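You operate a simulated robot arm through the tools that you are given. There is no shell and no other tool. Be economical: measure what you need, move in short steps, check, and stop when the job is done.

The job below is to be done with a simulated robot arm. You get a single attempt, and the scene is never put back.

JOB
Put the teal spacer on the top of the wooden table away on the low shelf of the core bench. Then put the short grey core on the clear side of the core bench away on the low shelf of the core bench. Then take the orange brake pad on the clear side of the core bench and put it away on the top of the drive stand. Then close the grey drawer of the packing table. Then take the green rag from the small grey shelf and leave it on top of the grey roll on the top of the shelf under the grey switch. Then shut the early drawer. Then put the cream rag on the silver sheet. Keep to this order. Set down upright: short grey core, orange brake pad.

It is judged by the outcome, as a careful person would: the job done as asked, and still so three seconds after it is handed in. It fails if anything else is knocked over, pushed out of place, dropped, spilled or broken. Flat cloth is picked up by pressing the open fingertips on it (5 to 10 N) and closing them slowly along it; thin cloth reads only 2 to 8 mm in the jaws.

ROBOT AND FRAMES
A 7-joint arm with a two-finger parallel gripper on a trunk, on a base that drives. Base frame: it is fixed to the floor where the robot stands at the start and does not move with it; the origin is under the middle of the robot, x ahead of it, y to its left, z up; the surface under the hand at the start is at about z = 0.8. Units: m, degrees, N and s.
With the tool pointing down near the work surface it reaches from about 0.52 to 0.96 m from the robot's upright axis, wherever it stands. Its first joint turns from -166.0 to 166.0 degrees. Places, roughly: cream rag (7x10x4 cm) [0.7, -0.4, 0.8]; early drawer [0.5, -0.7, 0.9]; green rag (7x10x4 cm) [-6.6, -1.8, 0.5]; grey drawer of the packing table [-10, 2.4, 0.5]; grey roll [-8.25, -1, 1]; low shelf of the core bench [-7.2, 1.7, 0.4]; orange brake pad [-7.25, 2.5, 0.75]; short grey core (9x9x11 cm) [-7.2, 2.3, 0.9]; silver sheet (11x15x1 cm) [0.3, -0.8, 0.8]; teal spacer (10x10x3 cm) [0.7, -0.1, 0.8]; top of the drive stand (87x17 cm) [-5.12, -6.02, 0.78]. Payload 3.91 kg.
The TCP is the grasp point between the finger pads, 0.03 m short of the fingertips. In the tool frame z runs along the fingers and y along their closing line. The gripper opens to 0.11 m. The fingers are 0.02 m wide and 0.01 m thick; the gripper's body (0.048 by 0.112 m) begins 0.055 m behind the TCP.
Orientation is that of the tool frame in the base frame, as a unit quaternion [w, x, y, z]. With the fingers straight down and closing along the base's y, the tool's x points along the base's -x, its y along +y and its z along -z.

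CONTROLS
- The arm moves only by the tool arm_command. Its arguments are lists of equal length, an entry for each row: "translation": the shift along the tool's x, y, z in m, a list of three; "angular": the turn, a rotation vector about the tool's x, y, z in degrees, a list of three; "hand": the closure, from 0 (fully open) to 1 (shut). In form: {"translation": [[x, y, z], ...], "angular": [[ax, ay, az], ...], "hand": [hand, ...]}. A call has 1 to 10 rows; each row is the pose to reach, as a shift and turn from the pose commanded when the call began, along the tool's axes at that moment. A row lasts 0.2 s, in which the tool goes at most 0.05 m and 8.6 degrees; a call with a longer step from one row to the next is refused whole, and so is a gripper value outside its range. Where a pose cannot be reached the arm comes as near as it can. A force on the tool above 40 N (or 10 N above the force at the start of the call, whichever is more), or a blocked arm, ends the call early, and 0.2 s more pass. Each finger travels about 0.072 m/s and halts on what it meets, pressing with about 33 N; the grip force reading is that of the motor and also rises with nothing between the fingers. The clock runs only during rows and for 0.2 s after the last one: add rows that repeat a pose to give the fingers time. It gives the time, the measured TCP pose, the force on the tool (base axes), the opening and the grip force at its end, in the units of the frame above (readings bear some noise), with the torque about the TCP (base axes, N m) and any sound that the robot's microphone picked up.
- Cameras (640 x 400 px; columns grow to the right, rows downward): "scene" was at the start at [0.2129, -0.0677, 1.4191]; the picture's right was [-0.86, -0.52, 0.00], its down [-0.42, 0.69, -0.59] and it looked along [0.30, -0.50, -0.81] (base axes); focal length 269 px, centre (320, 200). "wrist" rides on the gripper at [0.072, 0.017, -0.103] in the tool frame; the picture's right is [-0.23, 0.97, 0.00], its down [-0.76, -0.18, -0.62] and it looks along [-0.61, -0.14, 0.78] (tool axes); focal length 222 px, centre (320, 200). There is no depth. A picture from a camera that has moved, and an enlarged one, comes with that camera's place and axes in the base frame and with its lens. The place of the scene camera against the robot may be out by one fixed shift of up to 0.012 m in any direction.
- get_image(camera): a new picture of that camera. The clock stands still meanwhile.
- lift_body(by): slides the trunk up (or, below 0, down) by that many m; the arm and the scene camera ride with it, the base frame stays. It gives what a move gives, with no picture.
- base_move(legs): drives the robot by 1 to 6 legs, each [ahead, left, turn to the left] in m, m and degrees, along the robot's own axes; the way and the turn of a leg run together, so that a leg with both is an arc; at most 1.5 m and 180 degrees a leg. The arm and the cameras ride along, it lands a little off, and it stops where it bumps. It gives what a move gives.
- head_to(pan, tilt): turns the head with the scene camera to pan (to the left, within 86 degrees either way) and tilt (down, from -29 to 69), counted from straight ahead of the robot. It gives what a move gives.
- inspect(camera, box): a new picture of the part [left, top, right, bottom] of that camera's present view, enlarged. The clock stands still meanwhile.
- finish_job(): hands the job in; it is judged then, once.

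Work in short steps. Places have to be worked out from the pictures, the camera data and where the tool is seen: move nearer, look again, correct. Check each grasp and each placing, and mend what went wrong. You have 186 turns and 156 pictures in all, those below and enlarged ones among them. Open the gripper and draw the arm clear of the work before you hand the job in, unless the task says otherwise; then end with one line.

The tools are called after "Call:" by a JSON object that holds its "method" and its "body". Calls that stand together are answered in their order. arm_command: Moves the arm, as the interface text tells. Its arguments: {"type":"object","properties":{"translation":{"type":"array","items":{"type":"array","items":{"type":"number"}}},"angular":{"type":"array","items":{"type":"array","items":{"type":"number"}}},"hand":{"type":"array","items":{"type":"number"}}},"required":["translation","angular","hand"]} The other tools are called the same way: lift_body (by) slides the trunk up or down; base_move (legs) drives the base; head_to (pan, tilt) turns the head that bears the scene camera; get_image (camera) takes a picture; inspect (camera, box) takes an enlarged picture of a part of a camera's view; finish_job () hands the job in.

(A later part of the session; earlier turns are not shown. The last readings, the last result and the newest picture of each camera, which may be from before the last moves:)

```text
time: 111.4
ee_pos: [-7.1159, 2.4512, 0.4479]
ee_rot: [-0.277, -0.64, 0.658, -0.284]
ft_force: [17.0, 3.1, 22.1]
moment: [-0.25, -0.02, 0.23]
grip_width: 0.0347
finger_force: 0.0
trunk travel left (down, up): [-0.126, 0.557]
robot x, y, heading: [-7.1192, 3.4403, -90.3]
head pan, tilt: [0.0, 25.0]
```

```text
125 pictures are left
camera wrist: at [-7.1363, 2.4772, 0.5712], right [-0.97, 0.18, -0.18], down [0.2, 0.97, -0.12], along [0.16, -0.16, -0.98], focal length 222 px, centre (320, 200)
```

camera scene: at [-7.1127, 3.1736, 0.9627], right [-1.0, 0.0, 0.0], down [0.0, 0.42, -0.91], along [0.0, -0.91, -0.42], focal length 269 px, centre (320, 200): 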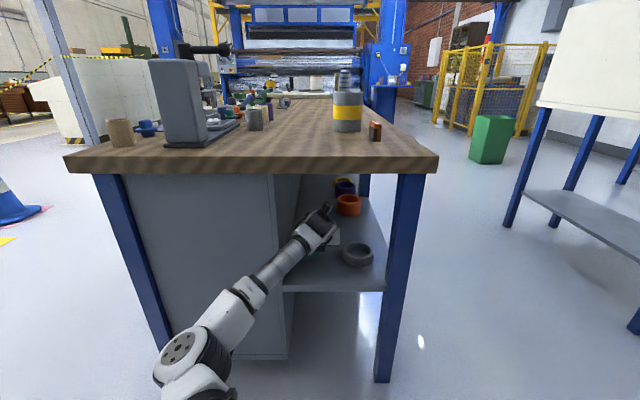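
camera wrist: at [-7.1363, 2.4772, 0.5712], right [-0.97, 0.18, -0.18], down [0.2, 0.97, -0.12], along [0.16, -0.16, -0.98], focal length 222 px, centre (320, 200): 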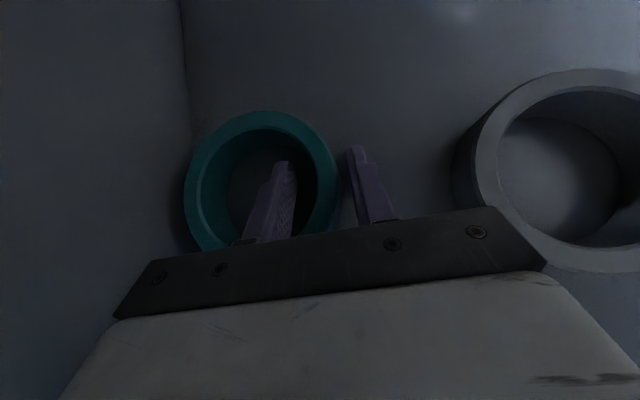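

Sideways force suggests the gripper's body rests on the grey ring's rim. I back straight out along the tool axis and look.

Call:
{"method": "arm_command", "body": {"translation": [[0.008, 0, -0.008], [0.014, 0, -0.02], [0.014, 0, -0.05], [0.014, 0, -0.08]], "angular": [[0, 0, 0], [0, 0, 0], [0, 0, 0], [0, 0, 0]], "hand": [0.6, 0.6, 0.6, 0.6]}}

Call:
{"method": "get_image", "body": {"camera": "wrist"}}

Call:
{"method": "get_image", "body": {"camera": "scene"}}

```text
time: 112.4
ee_pos: [-7.1183, 2.5031, 0.5092]
ee_rot: [-0.275, -0.64, 0.66, -0.28]
ft_force: [0.5, -0.1, -0.4]
moment: [-0.02, -0.03, 0.06]
grip_width: 0.0441
finger_force: 0.0
trunk travel left (down, up): [-0.126, 0.557]
robot x, y, heading: [-7.1129, 3.4441, -90.1]
head pan, tilt: [0.0, 25.0]
```

```text
124 pictures are left
camera wrist: at [-7.1372, 2.5264, 0.6325], right [-0.97, 0.18, -0.18], down [0.2, 0.97, -0.12], along [0.16, -0.15, -0.98], focal length 222 px, centre (320, 200)
```

wrist: 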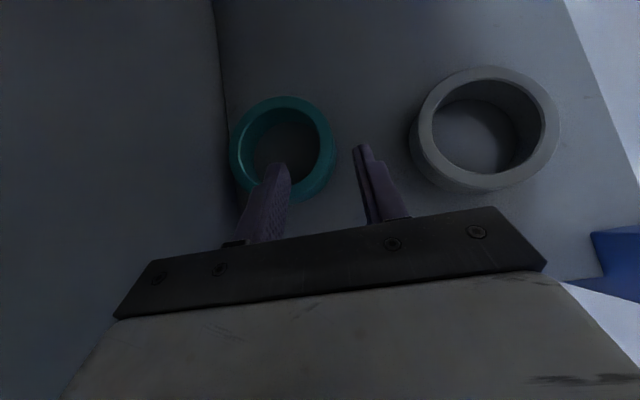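

```text
123 pictures are left
camera scene: at [-7.1127, 3.1736, 0.9627], right [-1.0, 0.0, 0.0], down [0.0, 0.42, -0.91], along [0.0, -0.91, -0.42], focal length 269 px, centre (320, 200)
```

scene: 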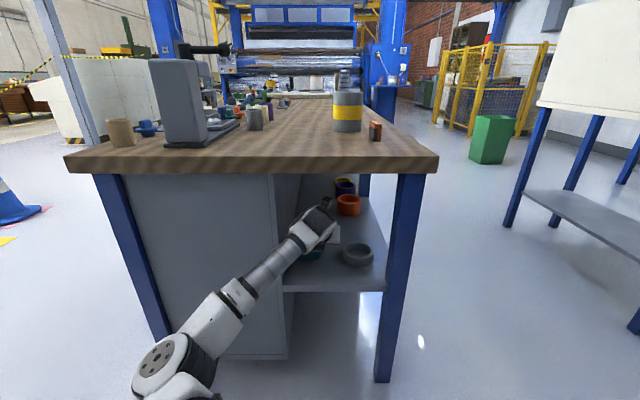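

The teal ring lies flat on the shelf at (-7.07,2.43), grey ring unmoved. I back the base out, then raise the trunk for the core.

Call:
{"method": "base_move", "body": {"legs": [[-0.35, 0, 0]]}}

Call:
{"method": "lift_body", "body": {"by": 0.4}}

Call:
{"method": "get_image", "body": {"camera": "scene"}}

Call:
{"method": "get_image", "body": {"camera": "wrist"}}

```text
time: 114.7
ee_pos: [-7.1118, 2.8559, 0.51]
ee_rot: [-0.275, -0.641, 0.659, -0.281]
ft_force: [0.3, -0.2, -0.3]
moment: [0.0, 0.0, -0.04]
grip_width: 0.0439
finger_force: 0.1
trunk travel left (down, up): [-0.126, 0.557]
robot x, y, heading: [-7.1177, 3.7924, -90.0]
head pan, tilt: [0.0, 25.0]
```

```text
time: 118.5
ee_pos: [-7.1117, 2.8533, 0.9097]
ee_rot: [-0.276, -0.641, 0.658, -0.282]
ft_force: [-0.3, 1.1, -0.1]
moment: [-0.01, -0.01, 0.04]
grip_width: 0.0442
finger_force: 0.0
trunk travel left (down, up): [-0.526, 0.157]
robot x, y, heading: [-7.114, 3.7954, -90.0]
head pan, tilt: [0.0, 25.0]
```

```text
122 pictures are left
camera scene: at [-7.111, 3.5266, 1.3627], right [-1.0, 0.0, 0.0], down [0.0, 0.42, -0.91], along [0.0, -0.91, -0.42], focal length 269 px, centre (320, 200)
```

scene: 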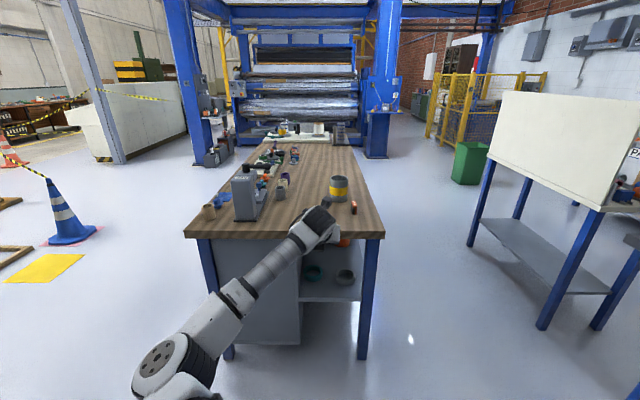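

```text
121 pictures are left
camera wrist: at [-7.1319, 2.8791, 1.0325], right [-0.97, 0.17, -0.18], down [0.2, 0.97, -0.12], along [0.16, -0.15, -0.98], focal length 222 px, centre (320, 200)
```

wrist: 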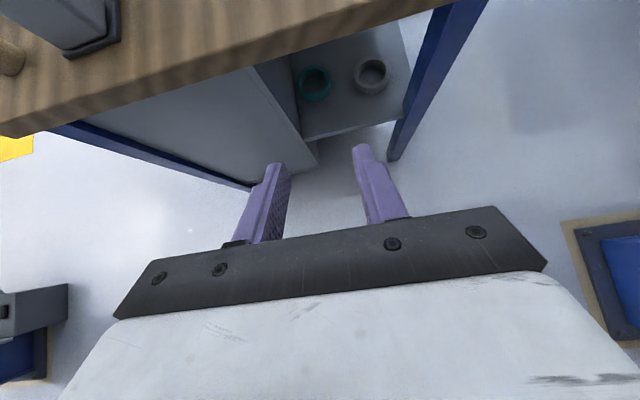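

I zoom on the core and pad for positions, and tilt the tool to 75° with fingers fully open outside the bench end.

Call:
{"method": "inspect", "body": {"camera": "scene", "box": [280, 150, 400, 225]}}

Call:
{"method": "arm_command", "body": {"translation": [[-0.003, 0.02, 0.003], [-0.006, 0.04, 0.006], [-0.01, 0.06, 0.01], [-0.014, 0.088, 0.014], [-0.014, 0.088, 0.014]], "angular": [[0, 7, 0], [0, 14, 0], [0, 21, 0], [0, 28.5, 0], [0, 28.5, 0]], "hand": [0.3, 0, 0, 0, 0]}}

Call:
{"method": "get_image", "body": {"camera": "wrist"}}

```text
5.33 times, centred on (340, 188) of scene
camera zoom: at [-7.111, 3.5266, 1.3627], right [-1.0, 0.0, 0.0], down [0.0, 0.42, -0.91], along [0.0, -0.91, -0.42], focal length 1432 px, centre (213, 267)
```

zoom: 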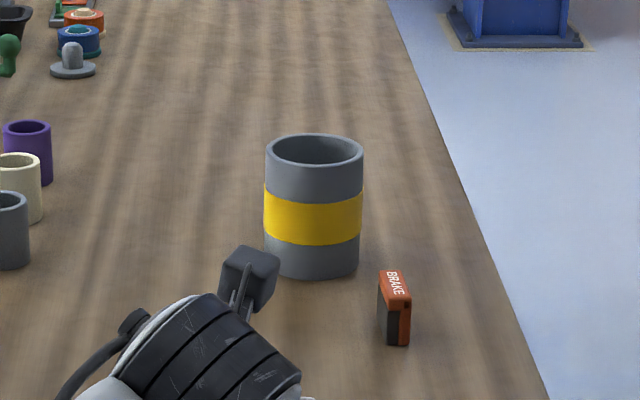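

```text
time: 119.7
ee_pos: [-7.1981, 2.8564, 0.8912]
ee_rot: [-0.414, -0.561, 0.588, -0.41]
ft_force: [-1.0, -0.5, 0.0]
moment: [0.02, -0.01, -0.01]
grip_width: 0.1099
finger_force: 0.0
out of reach, approached as far as the arm can: row 4, 5
trunk travel left (down, up): [-0.526, 0.157]
robot x, y, heading: [-7.1138, 3.795, -90.2]
head pan, tilt: [0.0, 25.0]
```

```text
119 pictures are left
camera wrist: at [-7.2152, 2.9313, 0.9912], right [-0.97, 0.1, -0.23], down [0.21, 0.83, -0.52], along [0.14, -0.55, -0.82], focal length 222 px, centre (320, 200)
```

wrist: 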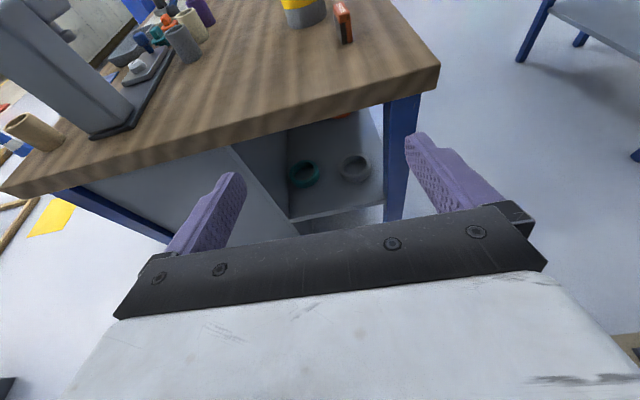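

Core centre ≈ (-7.198,2.292); pad top is ~0.84, below the fingers. I drive ahead 0.38 with the tool at z≈0.89.

Call:
{"method": "base_move", "body": {"legs": [[0.38, 0, 0]]}}

Call:
{"method": "get_image", "body": {"camera": "wrist"}}

Call:
{"method": "get_image", "body": {"camera": "scene"}}

```text
time: 122.1
ee_pos: [-7.2039, 2.4753, 0.8903]
ee_rot: [-0.414, -0.56, 0.589, -0.41]
ft_force: [0.3, 0.4, -1.1]
moment: [-0.02, 0.0, -0.02]
grip_width: 0.1102
finger_force: 0.1
trunk travel left (down, up): [-0.526, 0.157]
robot x, y, heading: [-7.1174, 3.4103, -90.3]
head pan, tilt: [0.0, 25.0]
```

```text
118 pictures are left
camera wrist: at [-7.2209, 2.5497, 0.9915], right [-0.97, 0.11, -0.23], down [0.22, 0.83, -0.52], along [0.14, -0.55, -0.82], focal length 222 px, centre (320, 200)
```

wrist: 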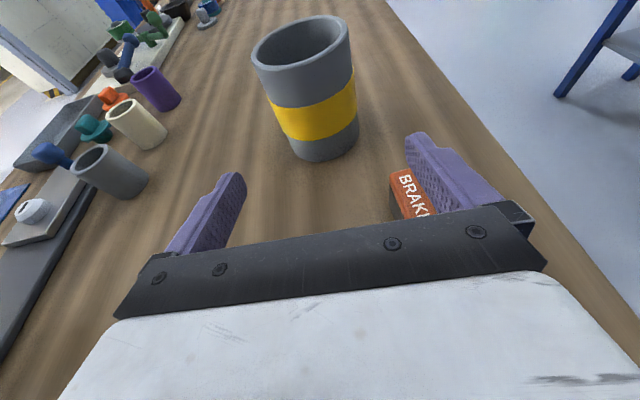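

```text
117 pictures are left
camera scene: at [-7.1131, 3.144, 1.3626], right [-1.0, 0.0, 0.0], down [0.0, 0.42, -0.91], along [0.0, -0.91, -0.42], focal length 269 px, centre (320, 200)
```

scene: 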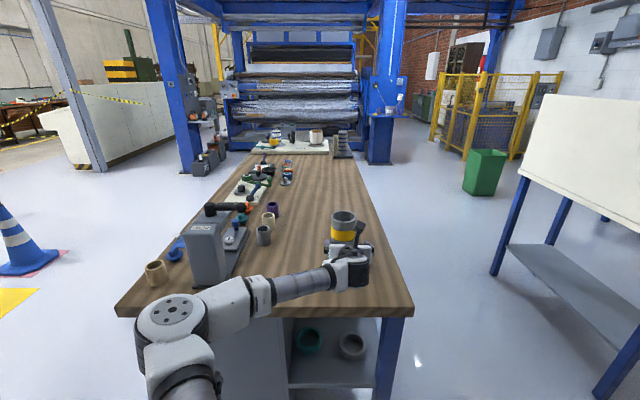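

Core centre is now judged at (-7.203,2.31). I go forward 0.165 m horizontally and close.

Call:
{"method": "arm_command", "body": {"translation": [[0.012, -0.001, 0.04], [0.024, -0.003, 0.079], [0.036, -0.004, 0.118], [0.048, -0.006, 0.157], [0.048, -0.006, 0.157], [0.048, -0.006, 0.157], [0.048, -0.006, 0.157], [0.048, -0.006, 0.157]], "angular": [[0, 0, 0], [0, 0, 0], [0, 0, 0], [0, 0, 0], [0, 0, 0], [0, 0, 0], [0, 0, 0], [0, 0, 0]], "hand": [0, 0, 0, 0, 0.2, 0.4, 0.6, 0.6]}}

Call:
{"method": "get_image", "body": {"camera": "wrist"}}

```text
time: 123.9
ee_pos: [-7.2027, 2.3108, 0.8841]
ee_rot: [-0.413, -0.561, 0.589, -0.409]
ft_force: [-0.4, 0.0, -0.3]
moment: [0.0, 0.0, 0.0]
grip_width: 0.0872
finger_force: 33.0
trunk travel left (down, up): [-0.526, 0.157]
robot x, y, heading: [-7.1173, 3.4101, -90.3]
head pan, tilt: [0.0, 25.0]
```

```text
116 pictures are left
camera wrist: at [-7.2201, 2.3863, 0.9851], right [-0.97, 0.11, -0.23], down [0.22, 0.83, -0.52], along [0.14, -0.55, -0.82], focal length 222 px, centre (320, 200)
```

wrist: 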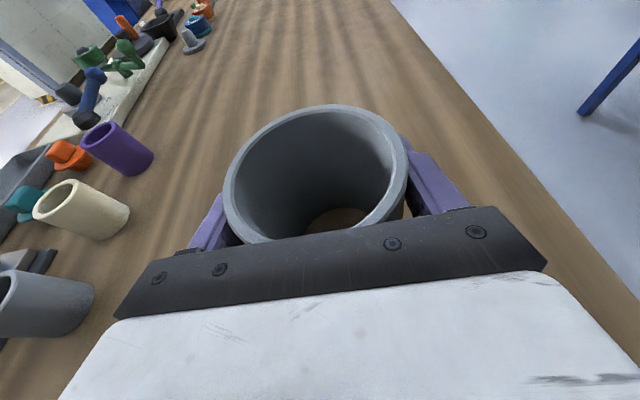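

Held at 87 mm. I lift 9 cm and back off the base.

Call:
{"method": "arm_command", "body": {"translation": [[0.021, 0, -0.007], [0.042, -0.001, -0.014], [0.064, -0.001, -0.022], [0.085, -0.002, -0.029], [0.085, -0.002, -0.029]], "angular": [[0, 0, 0], [0, 0, 0], [0, 0, 0], [0, 0, 0], [0, 0, 0]], "hand": [0.6, 0.6, 0.6, 0.6, 0.6]}}

Call:
{"method": "base_move", "body": {"legs": [[-0.45, 0, 0]]}}

Call:
{"method": "get_image", "body": {"camera": "scene"}}

```text
time: 125.1
ee_pos: [-7.202, 2.312, 0.9749]
ee_rot: [-0.414, -0.56, 0.589, -0.41]
ft_force: [0.4, -0.1, -1.4]
moment: [0.02, -0.05, 0.0]
grip_width: 0.0871
finger_force: 33.2
trunk travel left (down, up): [-0.526, 0.157]
robot x, y, heading: [-7.1215, 3.4099, -90.2]
head pan, tilt: [0.0, 25.0]
```

```text
time: 127.9
ee_pos: [-7.2036, 2.7675, 0.9747]
ee_rot: [-0.414, -0.56, 0.589, -0.409]
ft_force: [-0.6, 0.3, -1.8]
moment: [0.0, 0.0, -0.03]
grip_width: 0.0868
finger_force: 33.1
trunk travel left (down, up): [-0.526, 0.157]
robot x, y, heading: [-7.1145, 3.8653, -90.4]
head pan, tilt: [0.0, 25.0]
```

```text
115 pictures are left
camera scene: at [-7.1112, 3.5997, 1.3628], right [-1.0, 0.01, 0.0], down [0.0, 0.42, -0.91], along [-0.01, -0.91, -0.42], focal length 269 px, centre (320, 200)
```

scene: 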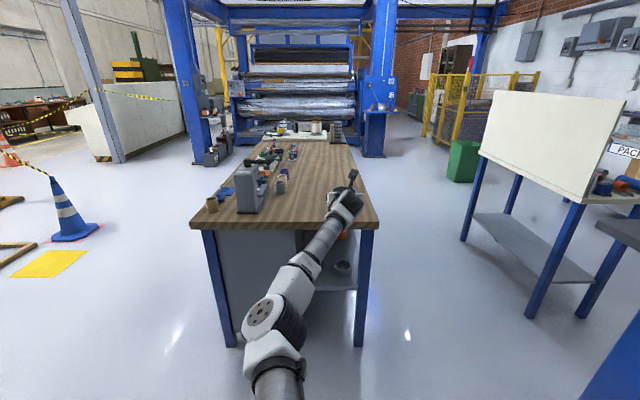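

Lower the trunk 0.4 and shift the tool sideways to x≈-7.105.

Call:
{"method": "lift_body", "body": {"by": -0.4}}

Call:
{"method": "arm_command", "body": {"translation": [[0, -0.025, 0], [-0.001, -0.05, -0.001], [-0.002, -0.075, -0.002], [-0.003, -0.098, -0.003], [-0.003, -0.098, -0.003]], "angular": [[0, 0, 0], [0, 0, 0], [0, 0, 0], [0, 0, 0], [0, 0, 0]], "hand": [0.6, 0.6, 0.6, 0.6, 0.6]}}

Call:
{"method": "get_image", "body": {"camera": "scene"}}

```text
time: 131.7
ee_pos: [-7.203, 2.7665, 0.5759]
ee_rot: [-0.415, -0.559, 0.59, -0.409]
ft_force: [0.1, 0.5, -2.6]
moment: [0.05, 0.02, 0.0]
grip_width: 0.0869
finger_force: 32.7
trunk travel left (down, up): [-0.126, 0.557]
robot x, y, heading: [-7.1158, 3.8667, -90.4]
head pan, tilt: [0.0, 25.0]
```

```text
time: 132.9
ee_pos: [-7.1062, 2.7664, 0.5739]
ee_rot: [-0.414, -0.56, 0.59, -0.408]
ft_force: [0.0, 0.2, -1.2]
moment: [-0.03, 0.0, 0.01]
grip_width: 0.0868
finger_force: 33.1
trunk travel left (down, up): [-0.126, 0.557]
robot x, y, heading: [-7.1134, 3.8667, -90.2]
head pan, tilt: [0.0, 25.0]
```

```text
114 pictures are left
camera scene: at [-7.1112, 3.5994, 0.9627], right [-1.0, 0.01, 0.0], down [0.0, 0.42, -0.91], along [-0.01, -0.91, -0.42], focal length 269 px, centre (320, 200)
```

scene: 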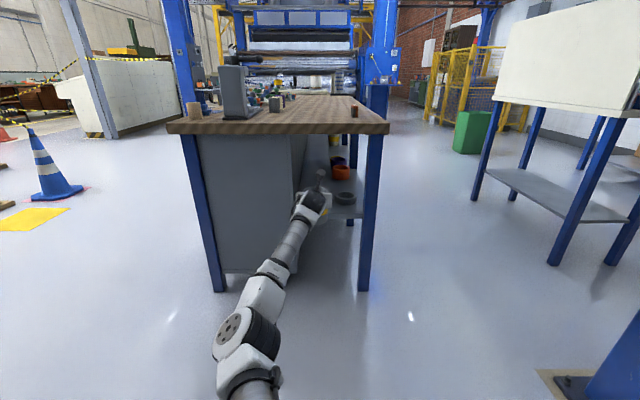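

Drive in 0.3 m and check the view.

Call:
{"method": "base_move", "body": {"legs": [[0.3, 0, 0]]}}

Call:
{"method": "get_image", "body": {"camera": "wrist"}}

Call:
{"method": "get_image", "body": {"camera": "scene"}}

```text
time: 134.9
ee_pos: [-7.1084, 2.469, 0.5747]
ee_rot: [-0.415, -0.559, 0.59, -0.409]
ft_force: [0.2, -0.3, -1.4]
moment: [0.01, 0.02, 0.02]
grip_width: 0.0865
finger_force: 32.9
trunk travel left (down, up): [-0.126, 0.557]
robot x, y, heading: [-7.115, 3.5727, -90.4]
head pan, tilt: [0.0, 25.0]
```

```text
113 pictures are left
camera wrist: at [-7.1258, 2.5429, 0.6757], right [-0.97, 0.11, -0.23], down [0.22, 0.83, -0.52], along [0.13, -0.55, -0.82], focal length 222 px, centre (320, 200)
```

wrist: 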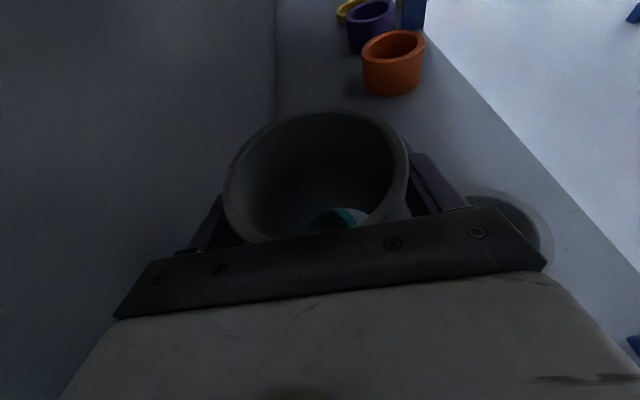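

```text
112 pictures are left
camera scene: at [-7.1134, 3.3018, 0.9627], right [-1.0, 0.01, 0.0], down [0.0, 0.42, -0.91], along [-0.01, -0.91, -0.42], focal length 269 px, centre (320, 200)
```

scene: 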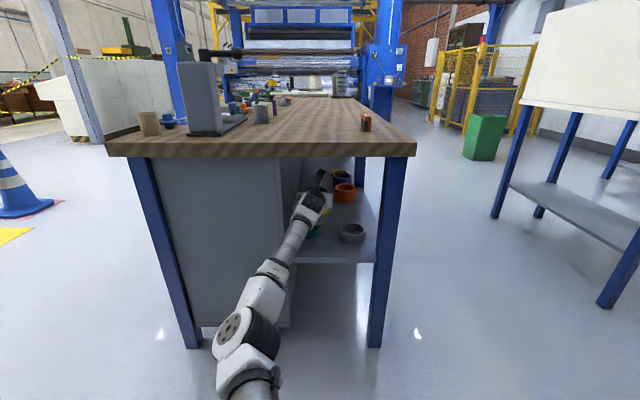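

Clear ahead. I lower 3.5 cm for top clearance (core bottom still above the teal ring), then drive in 0.175 m.

Call:
{"method": "arm_command", "body": {"translation": [[-0.016, 0, 0.006], [-0.033, 0, 0.011], [-0.033, 0, 0.011]], "angular": [[0, 0, 0], [0, 0, 0], [0, 0, 0]], "hand": [0.6, 0.6, 0.6]}}

Call:
{"method": "base_move", "body": {"legs": [[0.175, 0, 0]]}}

Call:
{"method": "get_image", "body": {"camera": "wrist"}}

Call:
{"method": "get_image", "body": {"camera": "scene"}}

```text
time: 135.7
ee_pos: [-7.1067, 2.4676, 0.5395]
ee_rot: [-0.414, -0.56, 0.59, -0.409]
ft_force: [0.4, 1.1, -1.4]
moment: [0.0, 0.01, 0.03]
grip_width: 0.0866
finger_force: 33.3
trunk travel left (down, up): [-0.126, 0.557]
robot x, y, heading: [-7.1196, 3.5714, -90.4]
head pan, tilt: [0.0, 25.0]
```

```text
time: 137.2
ee_pos: [-7.1077, 2.2937, 0.5402]
ee_rot: [-0.414, -0.56, 0.589, -0.409]
ft_force: [-0.2, 0.0, -1.0]
moment: [0.05, 0.02, 0.01]
grip_width: 0.0867
finger_force: 33.5
trunk travel left (down, up): [-0.126, 0.557]
robot x, y, heading: [-7.1172, 3.3958, -90.2]
head pan, tilt: [0.0, 25.0]
```

```text
111 pictures are left
camera wrist: at [-7.1239, 2.3685, 0.6415], right [-0.97, 0.11, -0.23], down [0.22, 0.83, -0.52], along [0.14, -0.55, -0.82], focal length 222 px, centre (320, 200)
```

wrist: 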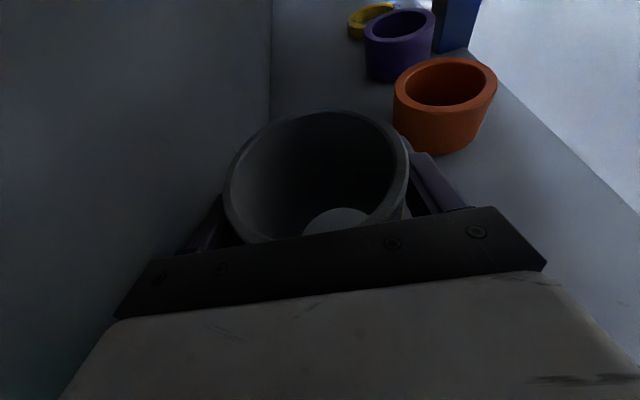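

```text
110 pictures are left
camera scene: at [-7.114, 3.1285, 0.9627], right [-1.0, 0.01, 0.0], down [0.0, 0.42, -0.91], along [0.0, -0.91, -0.42], focal length 269 px, centre (320, 200)
```

scene: 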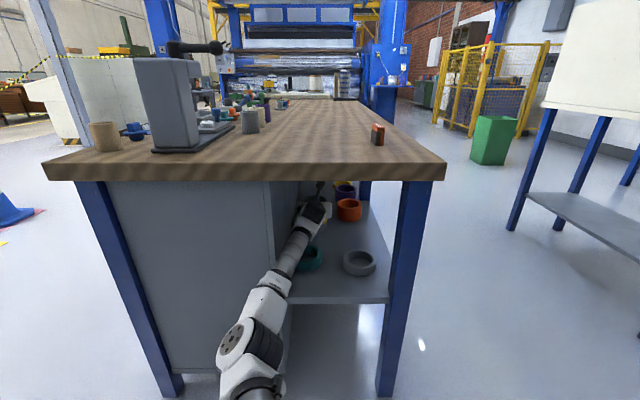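

I lower gently to z≈0.488, watching the force.

Call:
{"method": "arm_command", "body": {"translation": [[-0.019, 0, 0.006], [-0.034, 0, 0.012], [-0.042, 0, 0.014], [-0.046, 0, 0.015], [-0.049, 0, 0.017]], "angular": [[0, 0, 0], [0, 0, 0], [0, 0, 0], [0, 0, 0], [0, 0, 0]], "hand": [0.6, 0.6, 0.6, 0.6, 0.6]}}

```text
time: 138.4
ee_pos: [-7.1046, 2.2943, 0.4972]
ee_rot: [-0.418, -0.558, 0.587, -0.412]
ft_force: [6.2, 1.6, 29.5]
moment: [0.11, 0.57, 0.17]
grip_width: 0.0869
finger_force: 33.2
trunk travel left (down, up): [-0.126, 0.557]
robot x, y, heading: [-7.1173, 3.3947, -90.6]
head pan, tilt: [0.0, 25.0]
```

Contact with the shelf at ~0.495. I ease up a few mm and open.

Call:
{"method": "arm_command", "body": {"translation": [[0.004, 0, -0.001], [0.006, 0, -0.002], [0.006, 0, -0.002], [0.006, 0, -0.002], [0.006, 0, -0.002], [0.006, 0, -0.002]], "angular": [[0, 0, 0], [0, 0, 0], [0, 0, 0], [0, 0, 0], [0, 0, 0], [0, 0, 0]], "hand": [0.6, 0.6, 0.2, 0.1, 0.05, 0.05]}}

Call:
{"method": "get_image", "body": {"camera": "wrist"}}

```text
time: 139.8
ee_pos: [-7.1062, 2.294, 0.4954]
ee_rot: [-0.414, -0.56, 0.59, -0.408]
ft_force: [-0.8, 0.0, 0.8]
moment: [0.03, -0.01, 0.0]
grip_width: 0.1045
finger_force: 0.0
trunk travel left (down, up): [-0.126, 0.557]
robot x, y, heading: [-7.1171, 3.3926, -90.3]
head pan, tilt: [0.0, 25.0]
```

```text
109 pictures are left
camera wrist: at [-7.1229, 2.3688, 0.5961], right [-0.97, 0.11, -0.23], down [0.22, 0.83, -0.52], along [0.14, -0.55, -0.82], focal length 222 px, centre (320, 200)
```

wrist: 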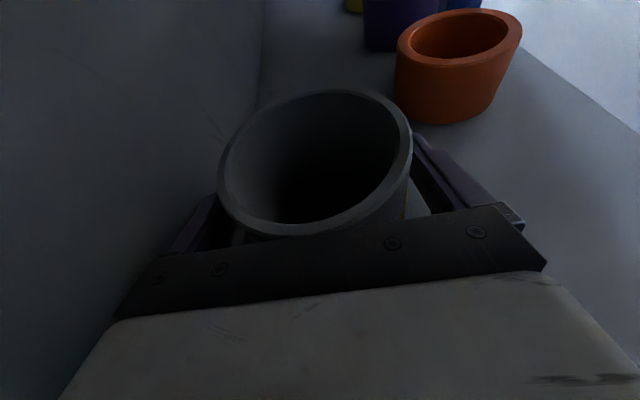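

Core stands free. I open fully and back out.

Call:
{"method": "arm_command", "body": {"translation": [[0, 0, 0], [0, 0, -0.03], [0, 0, -0.06], [0, 0, -0.09]], "angular": [[0, 0, 0], [0, 0, 0], [0, 0, 0], [0, 0, 0]], "hand": [0, 0, 0, 0]}}

Call:
{"method": "base_move", "body": {"legs": [[-0.45, 0, 0]]}}

Call:
{"method": "get_image", "body": {"camera": "wrist"}}

Call:
{"method": "get_image", "body": {"camera": "scene"}}

```text
time: 141.0
ee_pos: [-7.1114, 2.3791, 0.5595]
ee_rot: [-0.422, -0.546, 0.587, -0.423]
ft_force: [0.9, -0.4, -0.2]
moment: [-0.04, -0.02, 0.0]
grip_width: 0.1102
finger_force: 0.1
trunk travel left (down, up): [-0.126, 0.557]
robot x, y, heading: [-7.1197, 3.3963, -90.0]
head pan, tilt: [0.0, 25.0]
stopped in row 4: the arm was blocked; the commanded pose is now the measured one
```

```text
time: 143.8
ee_pos: [-7.0965, 2.8321, 0.5601]
ee_rot: [-0.419, -0.549, 0.585, -0.425]
ft_force: [0.6, 0.5, 0.0]
moment: [0.02, 0.03, -0.01]
grip_width: 0.1099
finger_force: 0.1
trunk travel left (down, up): [-0.126, 0.557]
robot x, y, heading: [-7.1152, 3.8507, -89.5]
head pan, tilt: [0.0, 25.0]
```

```text
108 pictures are left
camera wrist: at [-7.1157, 2.9104, 0.657], right [-0.96, 0.1, -0.25], down [0.23, 0.81, -0.54], along [0.15, -0.58, -0.8], focal length 222 px, centre (320, 200)
```

wrist: 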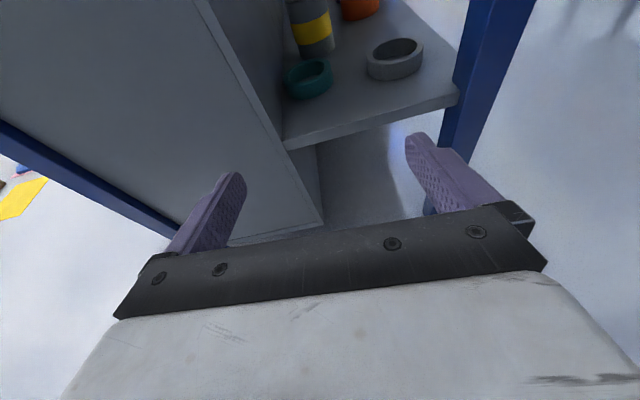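

```text
107 pictures are left
camera scene: at [-7.1127, 3.5865, 0.968], right [-1.0, -0.01, 0.0], down [0.0, 0.42, -0.91], along [0.01, -0.91, -0.42], focal length 269 px, centre (320, 200)
```

scene: 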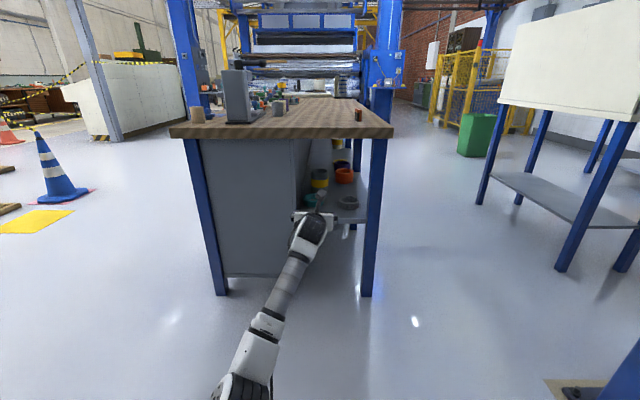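

Core stands upright behind the teal ring. Now raise the trunk and zoom at the brake pad.

Call:
{"method": "lift_body", "body": {"by": 0.4}}

Call:
{"method": "lift_body", "body": {"by": 0.1}}

Call:
{"method": "inspect", "body": {"camera": "scene", "box": [300, 150, 420, 225]}}

```text
time: 147.6
ee_pos: [-7.0953, 2.8293, 0.948]
ee_rot: [-0.417, -0.552, 0.586, -0.423]
ft_force: [0.2, -0.6, 1.1]
moment: [0.0, -0.02, 0.0]
grip_width: 0.11
finger_force: 0.0
trunk travel left (down, up): [-0.526, 0.157]
robot x, y, heading: [-7.12, 3.8465, -89.4]
head pan, tilt: [0.0, 25.0]
```

```text
time: 148.9
ee_pos: [-7.0955, 2.8298, 1.0474]
ee_rot: [-0.417, -0.552, 0.585, -0.424]
ft_force: [0.4, -0.3, 0.2]
moment: [-0.04, 0.01, -0.03]
grip_width: 0.1102
finger_force: 0.2
trunk travel left (down, up): [-0.626, 0.057]
robot x, y, heading: [-7.1134, 3.8534, -89.7]
head pan, tilt: [0.0, 25.0]
```

```text
5.33 times, centred on (360, 188) of scene
camera zoom: at [-7.1112, 3.5815, 1.4627], right [-1.0, -0.01, 0.0], down [0.0, 0.42, -0.91], along [0.01, -0.91, -0.42], focal length 1432 px, centre (107, 267)
```

zoom: 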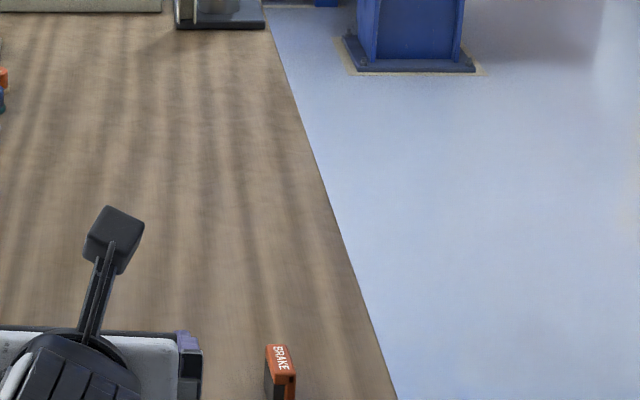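

I swing the tool to point straight down while drawing it in.

Call:
{"method": "arm_command", "body": {"translation": [[-0.003, 0.011, -0.02], [-0.006, 0.022, -0.04], [-0.009, 0.033, -0.06], [-0.012, 0.044, -0.08], [-0.015, 0.055, -0.1], [-0.018, 0.066, -0.12], [-0.021, 0.077, -0.14], [-0.024, 0.088, -0.16], [-0.027, 0.1, -0.18], [-0.03, 0.105, -0.2]], "angular": [[0, -7.3, 0], [0, -14.6, 0], [0, -22, 0], [0, -29.2, 0], [0, -36.5, 0], [0, -43.8, 0], [0, -51, 0], [0, -58.4, 0], [0, -65.7, 0], [0, -73, 0]], "hand": [0, 0, 0, 0, 0, 0, 0, 0, 0, 0]}}

Call:
{"method": "get_image", "body": {"camera": "scene"}}

```text
time: 151.1
ee_pos: [-7.195, 3.0336, 1.0742]
ee_rot: [0.012, -0.695, 0.718, -0.012]
ft_force: [-0.6, 0.8, 0.0]
moment: [-0.01, -0.03, 0.02]
grip_width: 0.1098
finger_force: 0.1
trunk travel left (down, up): [-0.626, 0.057]
robot x, y, heading: [-7.1187, 3.8503, -89.7]
head pan, tilt: [0.0, 25.0]
```

```text
105 pictures are left
camera scene: at [-7.1112, 3.582, 1.4628], right [-1.0, -0.01, 0.0], down [0.0, 0.42, -0.91], along [0.01, -0.91, -0.42], focal length 269 px, centre (320, 200)
```

scene: 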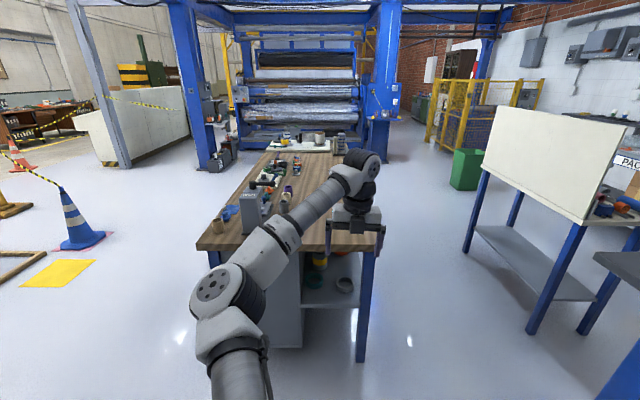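

Drive ahead so that the hand hovers over the pad.

Call:
{"method": "base_move", "body": {"legs": [[0.55, 0, 0]]}}

Call:
{"method": "get_image", "body": {"camera": "wrist"}}

```text
time: 154.3
ee_pos: [-7.1992, 2.479, 1.0743]
ee_rot: [0.013, -0.692, 0.721, -0.012]
ft_force: [0.0, 0.0, -1.3]
moment: [0.04, 0.01, -0.02]
grip_width: 0.1102
finger_force: 0.0
trunk travel left (down, up): [-0.626, 0.057]
robot x, y, heading: [-7.1167, 3.2953, -90.2]
head pan, tilt: [0.0, 25.0]
```

```text
104 pictures are left
camera wrist: at [-7.223, 2.4076, 1.177], right [-0.96, 0.27, -0.03], down [0.19, 0.75, 0.63], along [0.19, 0.6, -0.78], focal length 222 px, centre (320, 200)
```

wrist: 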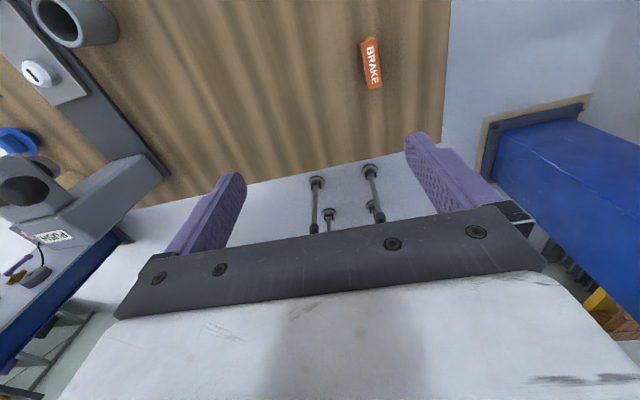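

Pad top ≈ (-7.266,2.464), long axis nearly along y. I align yaw and come down above it.

Call:
{"method": "arm_command", "body": {"translation": [[0.004, 0.016, 0.03], [0.009, 0.033, 0.06], [0.013, 0.05, 0.09], [0.018, 0.066, 0.12], [0.018, 0.066, 0.15], [0.018, 0.066, 0.15]], "angular": [[0, 0, -2], [0, 0, -4], [0, 0, -6], [0, 0, -8], [0, 0, -8], [0, 0, -8]], "hand": [0.2, 0.3, 0.3, 0.3, 0.3, 0.3]}}

Call:
{"method": "get_image", "body": {"camera": "wrist"}}

```text
time: 155.7
ee_pos: [-7.2595, 2.4639, 0.9209]
ee_rot: [-0.013, 0.741, -0.671, 0.013]
ft_force: [-0.2, 0.3, 0.2]
moment: [0.03, 0.01, 0.01]
grip_width: 0.0772
finger_force: 0.0
trunk travel left (down, up): [-0.626, 0.057]
robot x, y, heading: [-7.115, 3.2922, -89.8]
head pan, tilt: [0.0, 25.0]
```

```text
103 pictures are left
camera wrist: at [-7.2736, 2.3909, 1.0236], right [-0.99, 0.13, -0.03], down [0.08, 0.78, 0.63], along [0.11, 0.62, -0.78], focal length 222 px, centre (320, 200)
```

wrist: 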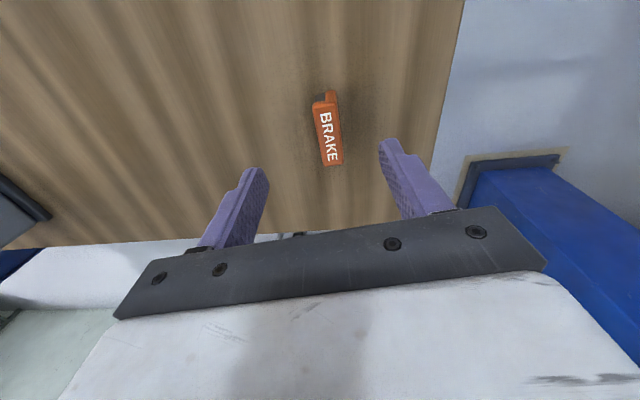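

Well aligned. Descend to z≈0.838 and close.

Call:
{"method": "arm_command", "body": {"translation": [[0, 0.004, 0.03], [0, 0.004, 0.06], [0, 0.004, 0.083], [0, 0.004, 0.083], [0, 0.004, 0.083], [0, 0.004, 0.083], [0, 0.004, 0.083]], "angular": [[0, 0, 0], [0, 0, 0], [0, 0, 0], [0, 0, 0], [0, 0, 0], [0, 0, 0], [0, 0, 0]], "hand": [0.3, 0.3, 0.3, 0.6, 0.8, 1, 1]}}

Call:
{"method": "get_image", "body": {"camera": "wrist"}}

```text
time: 157.3
ee_pos: [-7.2619, 2.4645, 0.8374]
ee_rot: [-0.012, 0.741, -0.671, 0.013]
ft_force: [0.4, 0.2, 0.0]
moment: [-0.02, 0.02, -0.01]
grip_width: 0.0197
finger_force: 33.4
trunk travel left (down, up): [-0.626, 0.057]
robot x, y, heading: [-7.1129, 3.2957, -89.7]
head pan, tilt: [0.0, 25.0]
```

```text
102 pictures are left
camera wrist: at [-7.2755, 2.39, 0.9408], right [-0.99, 0.13, -0.03], down [0.08, 0.78, 0.63], along [0.11, 0.62, -0.78], focal length 222 px, centre (320, 200)
```

wrist: 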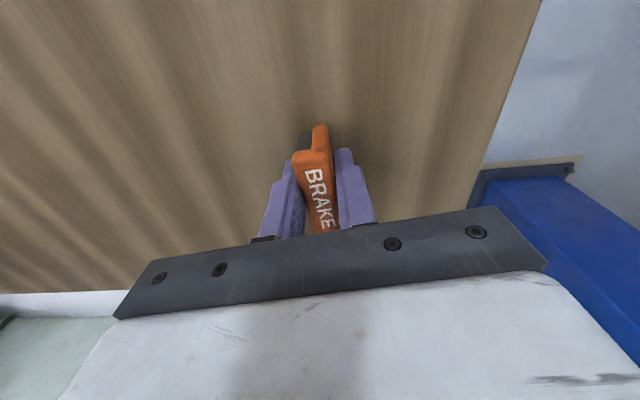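

Gripped at 20 mm. I lift it, back off, and study the way on toward the drive stand.

Call:
{"method": "arm_command", "body": {"translation": [[0, 0, -0.04], [0, 0, -0.09], [0, 0, -0.14], [0, 0, -0.19], [0, 0, -0.24]], "angular": [[0, 0, 0], [0, 0, 0], [0, 0, 0], [0, 0, 0], [0, 0, 0]], "hand": [1, 1, 1, 1, 1]}}

Call:
{"method": "base_move", "body": {"legs": [[-0.4, 0, 0]]}}

Call:
{"method": "head_to", "body": {"pan": 15, "tilt": 15}}

Call:
{"method": "get_image", "body": {"camera": "scene"}}

Call:
{"method": "inspect", "body": {"camera": "scene", "box": [100, 60, 420, 260]}}

```text
time: 158.5
ee_pos: [-7.268, 2.4658, 1.0809]
ee_rot: [-0.012, 0.741, -0.671, 0.014]
ft_force: [0.1, -0.3, -1.5]
moment: [0.0, 0.01, -0.04]
grip_width: 0.0194
finger_force: 32.8
trunk travel left (down, up): [-0.626, 0.057]
robot x, y, heading: [-7.1153, 3.2949, -90.1]
head pan, tilt: [0.0, 25.0]
```

```text
time: 161.0
ee_pos: [-7.2697, 2.8649, 1.0795]
ee_rot: [-0.012, 0.74, -0.673, 0.013]
ft_force: [0.4, -0.1, -2.6]
moment: [-0.01, 0.01, 0.03]
grip_width: 0.0197
finger_force: 32.6
trunk travel left (down, up): [-0.626, 0.057]
robot x, y, heading: [-7.119, 3.6876, -90.3]
head pan, tilt: [0.0, 25.0]
```

```text
time: 161.8
ee_pos: [-7.2711, 2.8642, 1.0774]
ee_rot: [-0.012, 0.74, -0.673, 0.013]
ft_force: [0.5, -0.6, -2.1]
moment: [-0.01, 0.0, 0.03]
grip_width: 0.0199
finger_force: 32.8
trunk travel left (down, up): [-0.626, 0.057]
robot x, y, heading: [-7.1158, 3.6911, -90.4]
head pan, tilt: [15.0, 15.0]
```

```text
101 pictures are left
camera scene: at [-7.0874, 3.4273, 1.4789], right [-0.97, -0.25, 0.0], down [-0.07, 0.25, -0.97], along [0.24, -0.93, -0.26], focal length 269 px, centre (320, 200)
```

scene: 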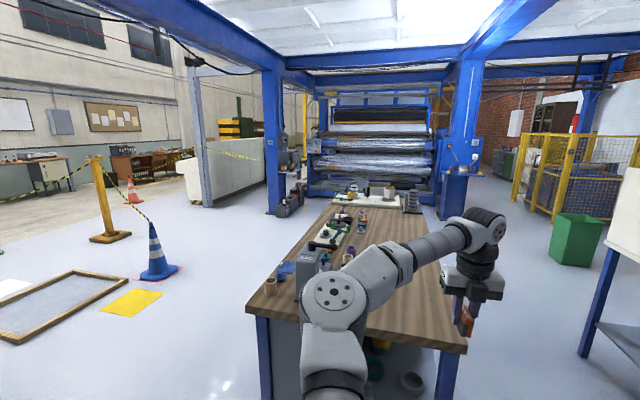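

```text
2.00 times, centred on (260, 160) of scene
camera zoom: at [-7.0874, 3.4273, 1.4789], right [-0.97, -0.25, 0.0], down [-0.07, 0.25, -0.97], along [0.24, -0.93, -0.26], focal length 537 px, centre (440, 280)
```

zoom: 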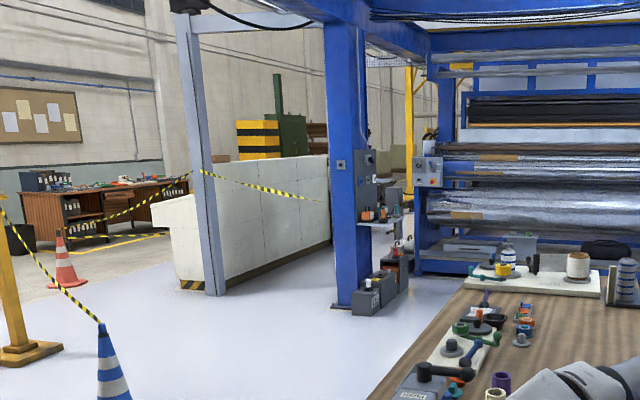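

The taped ribbon seems to end in the air near (-5.55,0.4), so I can pass between it and the bench's left-front corner. I draw the arm in, strafe left to x≈-6.05 and drive down the bench front facing -y.

Call:
{"method": "arm_command", "body": {"translation": [[-0.05, 0, 0], [-0.1, 0, 0], [-0.15, 0, 0], [-0.2, 0, 0], [-0.24, 0, 0]], "angular": [[0, 0, 0], [0, 0, 0], [0, 0, 0], [0, 0, 0], [0, 0, 0]], "hand": [1, 1, 1, 1, 1]}}

Call:
{"method": "base_move", "body": {"legs": [[0, 1.08, 0.4], [1.4, 0, 0]]}}

Call:
{"method": "head_to", "body": {"pan": 10, "tilt": 15}}

Call:
{"method": "get_image", "body": {"camera": "scene"}}

```text
time: 163.0
ee_pos: [-7.2935, 3.1026, 1.0775]
ee_rot: [-0.012, 0.74, -0.673, 0.014]
ft_force: [0.1, -0.3, -2.2]
moment: [-0.01, 0.0, 0.01]
grip_width: 0.0196
finger_force: 33.1
trunk travel left (down, up): [-0.626, 0.057]
robot x, y, heading: [-7.1167, 3.6939, -90.2]
head pan, tilt: [15.0, 15.0]
```

```text
time: 178.1
ee_pos: [-6.2814, 1.7287, 1.077]
ee_rot: [-0.011, 0.725, -0.688, 0.013]
ft_force: [0.2, 0.2, -1.8]
moment: [0.01, 0.04, 0.02]
grip_width: 0.0199
finger_force: 33.2
trunk travel left (down, up): [-0.626, 0.057]
robot x, y, heading: [-6.0757, 2.3132, -92.7]
head pan, tilt: [15.0, 15.0]
```

```text
time: 178.8
ee_pos: [-6.2807, 1.7306, 1.0773]
ee_rot: [-0.012, 0.726, -0.688, 0.013]
ft_force: [-0.2, 0.5, -2.3]
moment: [0.0, 0.02, -0.01]
grip_width: 0.0197
finger_force: 32.9
trunk travel left (down, up): [-0.626, 0.057]
robot x, y, heading: [-6.079, 2.3111, -92.5]
head pan, tilt: [10.0, 15.0]
```

```text
99 pictures are left
camera scene: at [-6.0699, 2.0444, 1.479], right [-0.99, -0.13, 0.0], down [-0.03, 0.26, -0.97], along [0.12, -0.96, -0.26], focal length 269 px, centre (320, 200)
```

scene: 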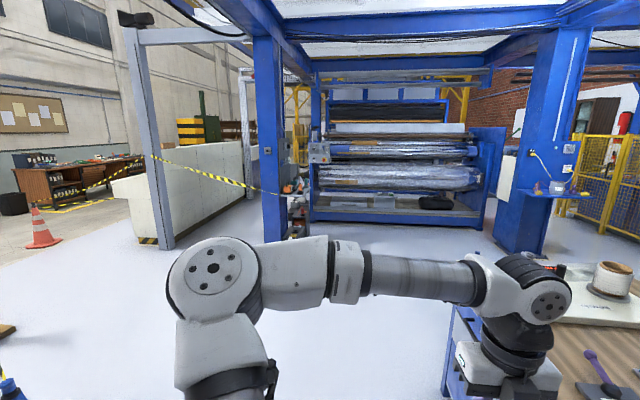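

The tape's end triangulates to about (-5.55,0.32,1.05). I straighten up and continue south at x≈-6.08, checking midway.

Call:
{"method": "base_move", "body": {"legs": [[0, 0, 2.5], [1.2, 0, 0]]}}

Call:
{"method": "get_image", "body": {"camera": "scene"}}

```text
time: 185.2
ee_pos: [-6.2924, 0.5472, 1.0767]
ee_rot: [-0.011, 0.731, -0.683, 0.013]
ft_force: [-0.5, 0.3, -2.1]
moment: [-0.01, -0.02, 0.01]
grip_width: 0.0196
finger_force: 32.8
trunk travel left (down, up): [-0.626, 0.057]
robot x, y, heading: [-6.106, 1.1334, -91.7]
head pan, tilt: [10.0, 15.0]
```

```text
98 pictures are left
camera scene: at [-6.0868, 0.8656, 1.4789], right [-0.99, -0.14, 0.0], down [-0.04, 0.26, -0.97], along [0.14, -0.96, -0.26], focal length 269 px, centre (320, 200)
```

scene: 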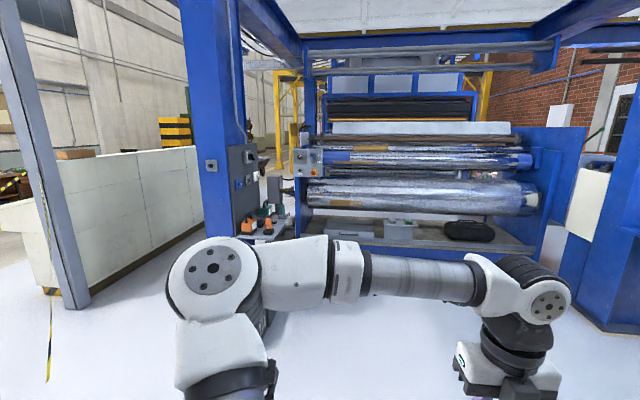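

The tape's end is near (-5.6,0.55,1.07), still left of my lane. I straighten and go on south 1.3 m.

Call:
{"method": "base_move", "body": {"legs": [[0, 0, 1.7], [1.35, 0, 0]]}}

Call:
{"method": "head_to", "body": {"pan": 50, "tilt": 15}}

Call:
{"method": "get_image", "body": {"camera": "scene"}}

Call:
{"method": "head_to", "body": {"pan": 0, "tilt": 20}}

Call:
{"method": "get_image", "body": {"camera": "scene"}}

Call:
{"method": "head_to", "body": {"pan": -60, "tilt": 20}}

Call:
{"method": "get_image", "body": {"camera": "scene"}}

```text
time: 192.3
ee_pos: [-6.2566, -0.8208, 1.0755]
ee_rot: [-0.012, 0.746, -0.666, 0.013]
ft_force: [-0.5, 0.3, -1.9]
moment: [0.03, 0.0, 0.02]
grip_width: 0.0198
finger_force: 33.2
trunk travel left (down, up): [-0.626, 0.057]
robot x, y, heading: [-6.0924, -0.2258, -89.1]
head pan, tilt: [10.0, 15.0]
```

```text
time: 193.4
ee_pos: [-6.2578, -0.8199, 1.0762]
ee_rot: [-0.012, 0.746, -0.666, 0.012]
ft_force: [0.6, -0.2, -1.6]
moment: [0.01, 0.0, -0.03]
grip_width: 0.0198
finger_force: 33.2
trunk travel left (down, up): [-0.626, 0.057]
robot x, y, heading: [-6.0922, -0.2278, -89.2]
head pan, tilt: [50.0, 15.0]
```

```text
97 pictures are left
camera scene: at [-6.0114, -0.4609, 1.479], right [-0.63, -0.77, 0.0], down [-0.2, 0.16, -0.97], along [0.75, -0.61, -0.26], focal length 269 px, centre (320, 200)
```

scene: 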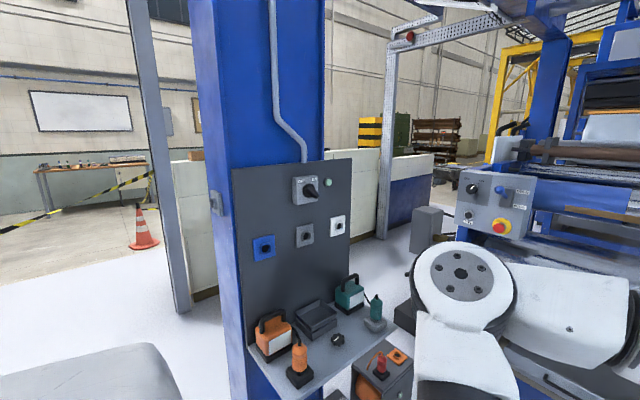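

```text
time: 194.6
ee_pos: [-6.2577, -0.8212, 1.0761]
ee_rot: [-0.013, 0.746, -0.666, 0.013]
ft_force: [-0.1, -0.4, -2.6]
moment: [-0.01, 0.0, 0.05]
grip_width: 0.0198
finger_force: 32.8
trunk travel left (down, up): [-0.626, 0.057]
robot x, y, heading: [-6.0884, -0.2268, -89.3]
head pan, tilt: [0.0, 20.0]
```

```text
96 pictures are left
camera scene: at [-6.0824, -0.495, 1.4708], right [-1.0, -0.02, 0.0], down [-0.01, 0.34, -0.94], along [0.01, -0.94, -0.34], focal length 269 px, centre (320, 200)
```

scene: 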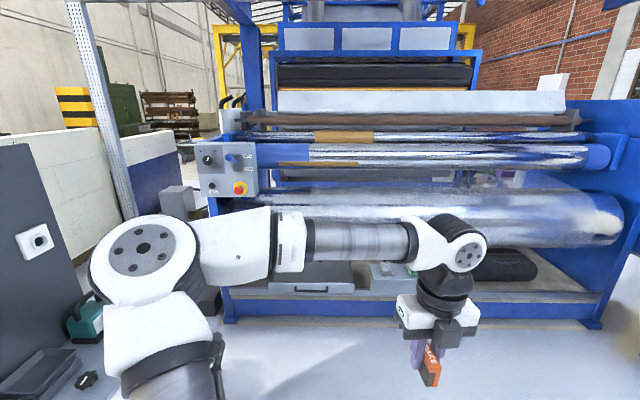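

```text
time: 195.9
ee_pos: [-6.2578, -0.8208, 1.0777]
ee_rot: [-0.011, 0.746, -0.665, 0.013]
ft_force: [0.3, -0.6, -2.1]
moment: [-0.01, 0.02, 0.03]
grip_width: 0.0198
finger_force: 33.2
trunk travel left (down, up): [-0.626, 0.057]
robot x, y, heading: [-6.0911, -0.2257, -89.2]
head pan, tilt: [-60.0, 20.0]
```

```text
95 pictures are left
camera scene: at [-6.1637, -0.4496, 1.4708], right [-0.51, 0.86, 0.0], down [0.29, 0.18, -0.94], along [-0.81, -0.48, -0.34], focal length 269 px, centre (320, 200)
```

scene: 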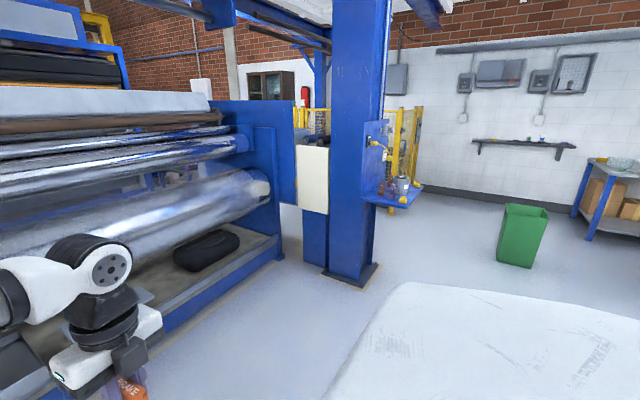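

I look down the alley left of the mill toward the drive stand, enlarged.

Call:
{"method": "head_to", "body": {"pan": 28, "tilt": 12}}

Call:
{"method": "inspect", "body": {"camera": "scene", "box": [160, 60, 480, 260]}}

Call:
{"method": "head_to", "body": {"pan": -35, "tilt": 12}}

Call:
{"method": "inspect", "body": {"camera": "scene", "box": [240, 60, 560, 260]}}

```text
time: 197.5
ee_pos: [-6.2573, -0.8204, 1.0769]
ee_rot: [-0.012, 0.745, -0.666, 0.013]
ft_force: [0.0, 0.8, -2.4]
moment: [-0.01, -0.02, 0.02]
grip_width: 0.0197
finger_force: 32.7
trunk travel left (down, up): [-0.626, 0.057]
robot x, y, heading: [-6.0934, -0.2273, -89.1]
head pan, tilt: [28.0, 12.0]
```

```text
2.00 times, centred on (320, 160) of scene
camera zoom: at [-6.0389, -0.4836, 1.4838], right [-0.88, -0.48, 0.0], down [-0.1, 0.18, -0.98], along [0.47, -0.86, -0.21], focal length 537 px, centre (320, 280)
```

zoom: 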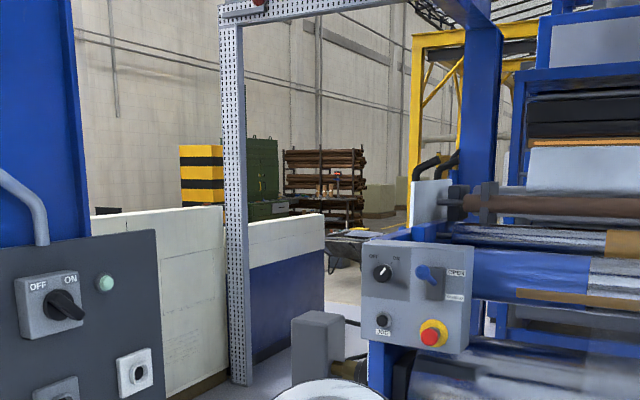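

```text
time: 198.8
ee_pos: [-6.2577, -0.8203, 1.0762]
ee_rot: [-0.013, 0.745, -0.666, 0.013]
ft_force: [0.1, 0.1, -3.0]
moment: [-0.04, 0.0, 0.01]
grip_width: 0.0199
finger_force: 32.9
trunk travel left (down, up): [-0.626, 0.057]
robot x, y, heading: [-6.0934, -0.2243, -89.2]
head pan, tilt: [-35.0, 12.0]
```

```text
2.00 times, centred on (400, 160) of scene
camera zoom: at [-6.1361, -0.479, 1.4838], right [-0.83, 0.56, 0.0], down [0.12, 0.17, -0.98], along [-0.55, -0.81, -0.21], focal length 537 px, centre (160, 280)
```

zoom: 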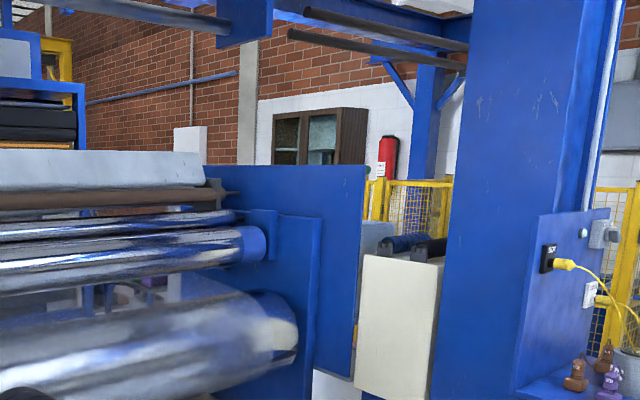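

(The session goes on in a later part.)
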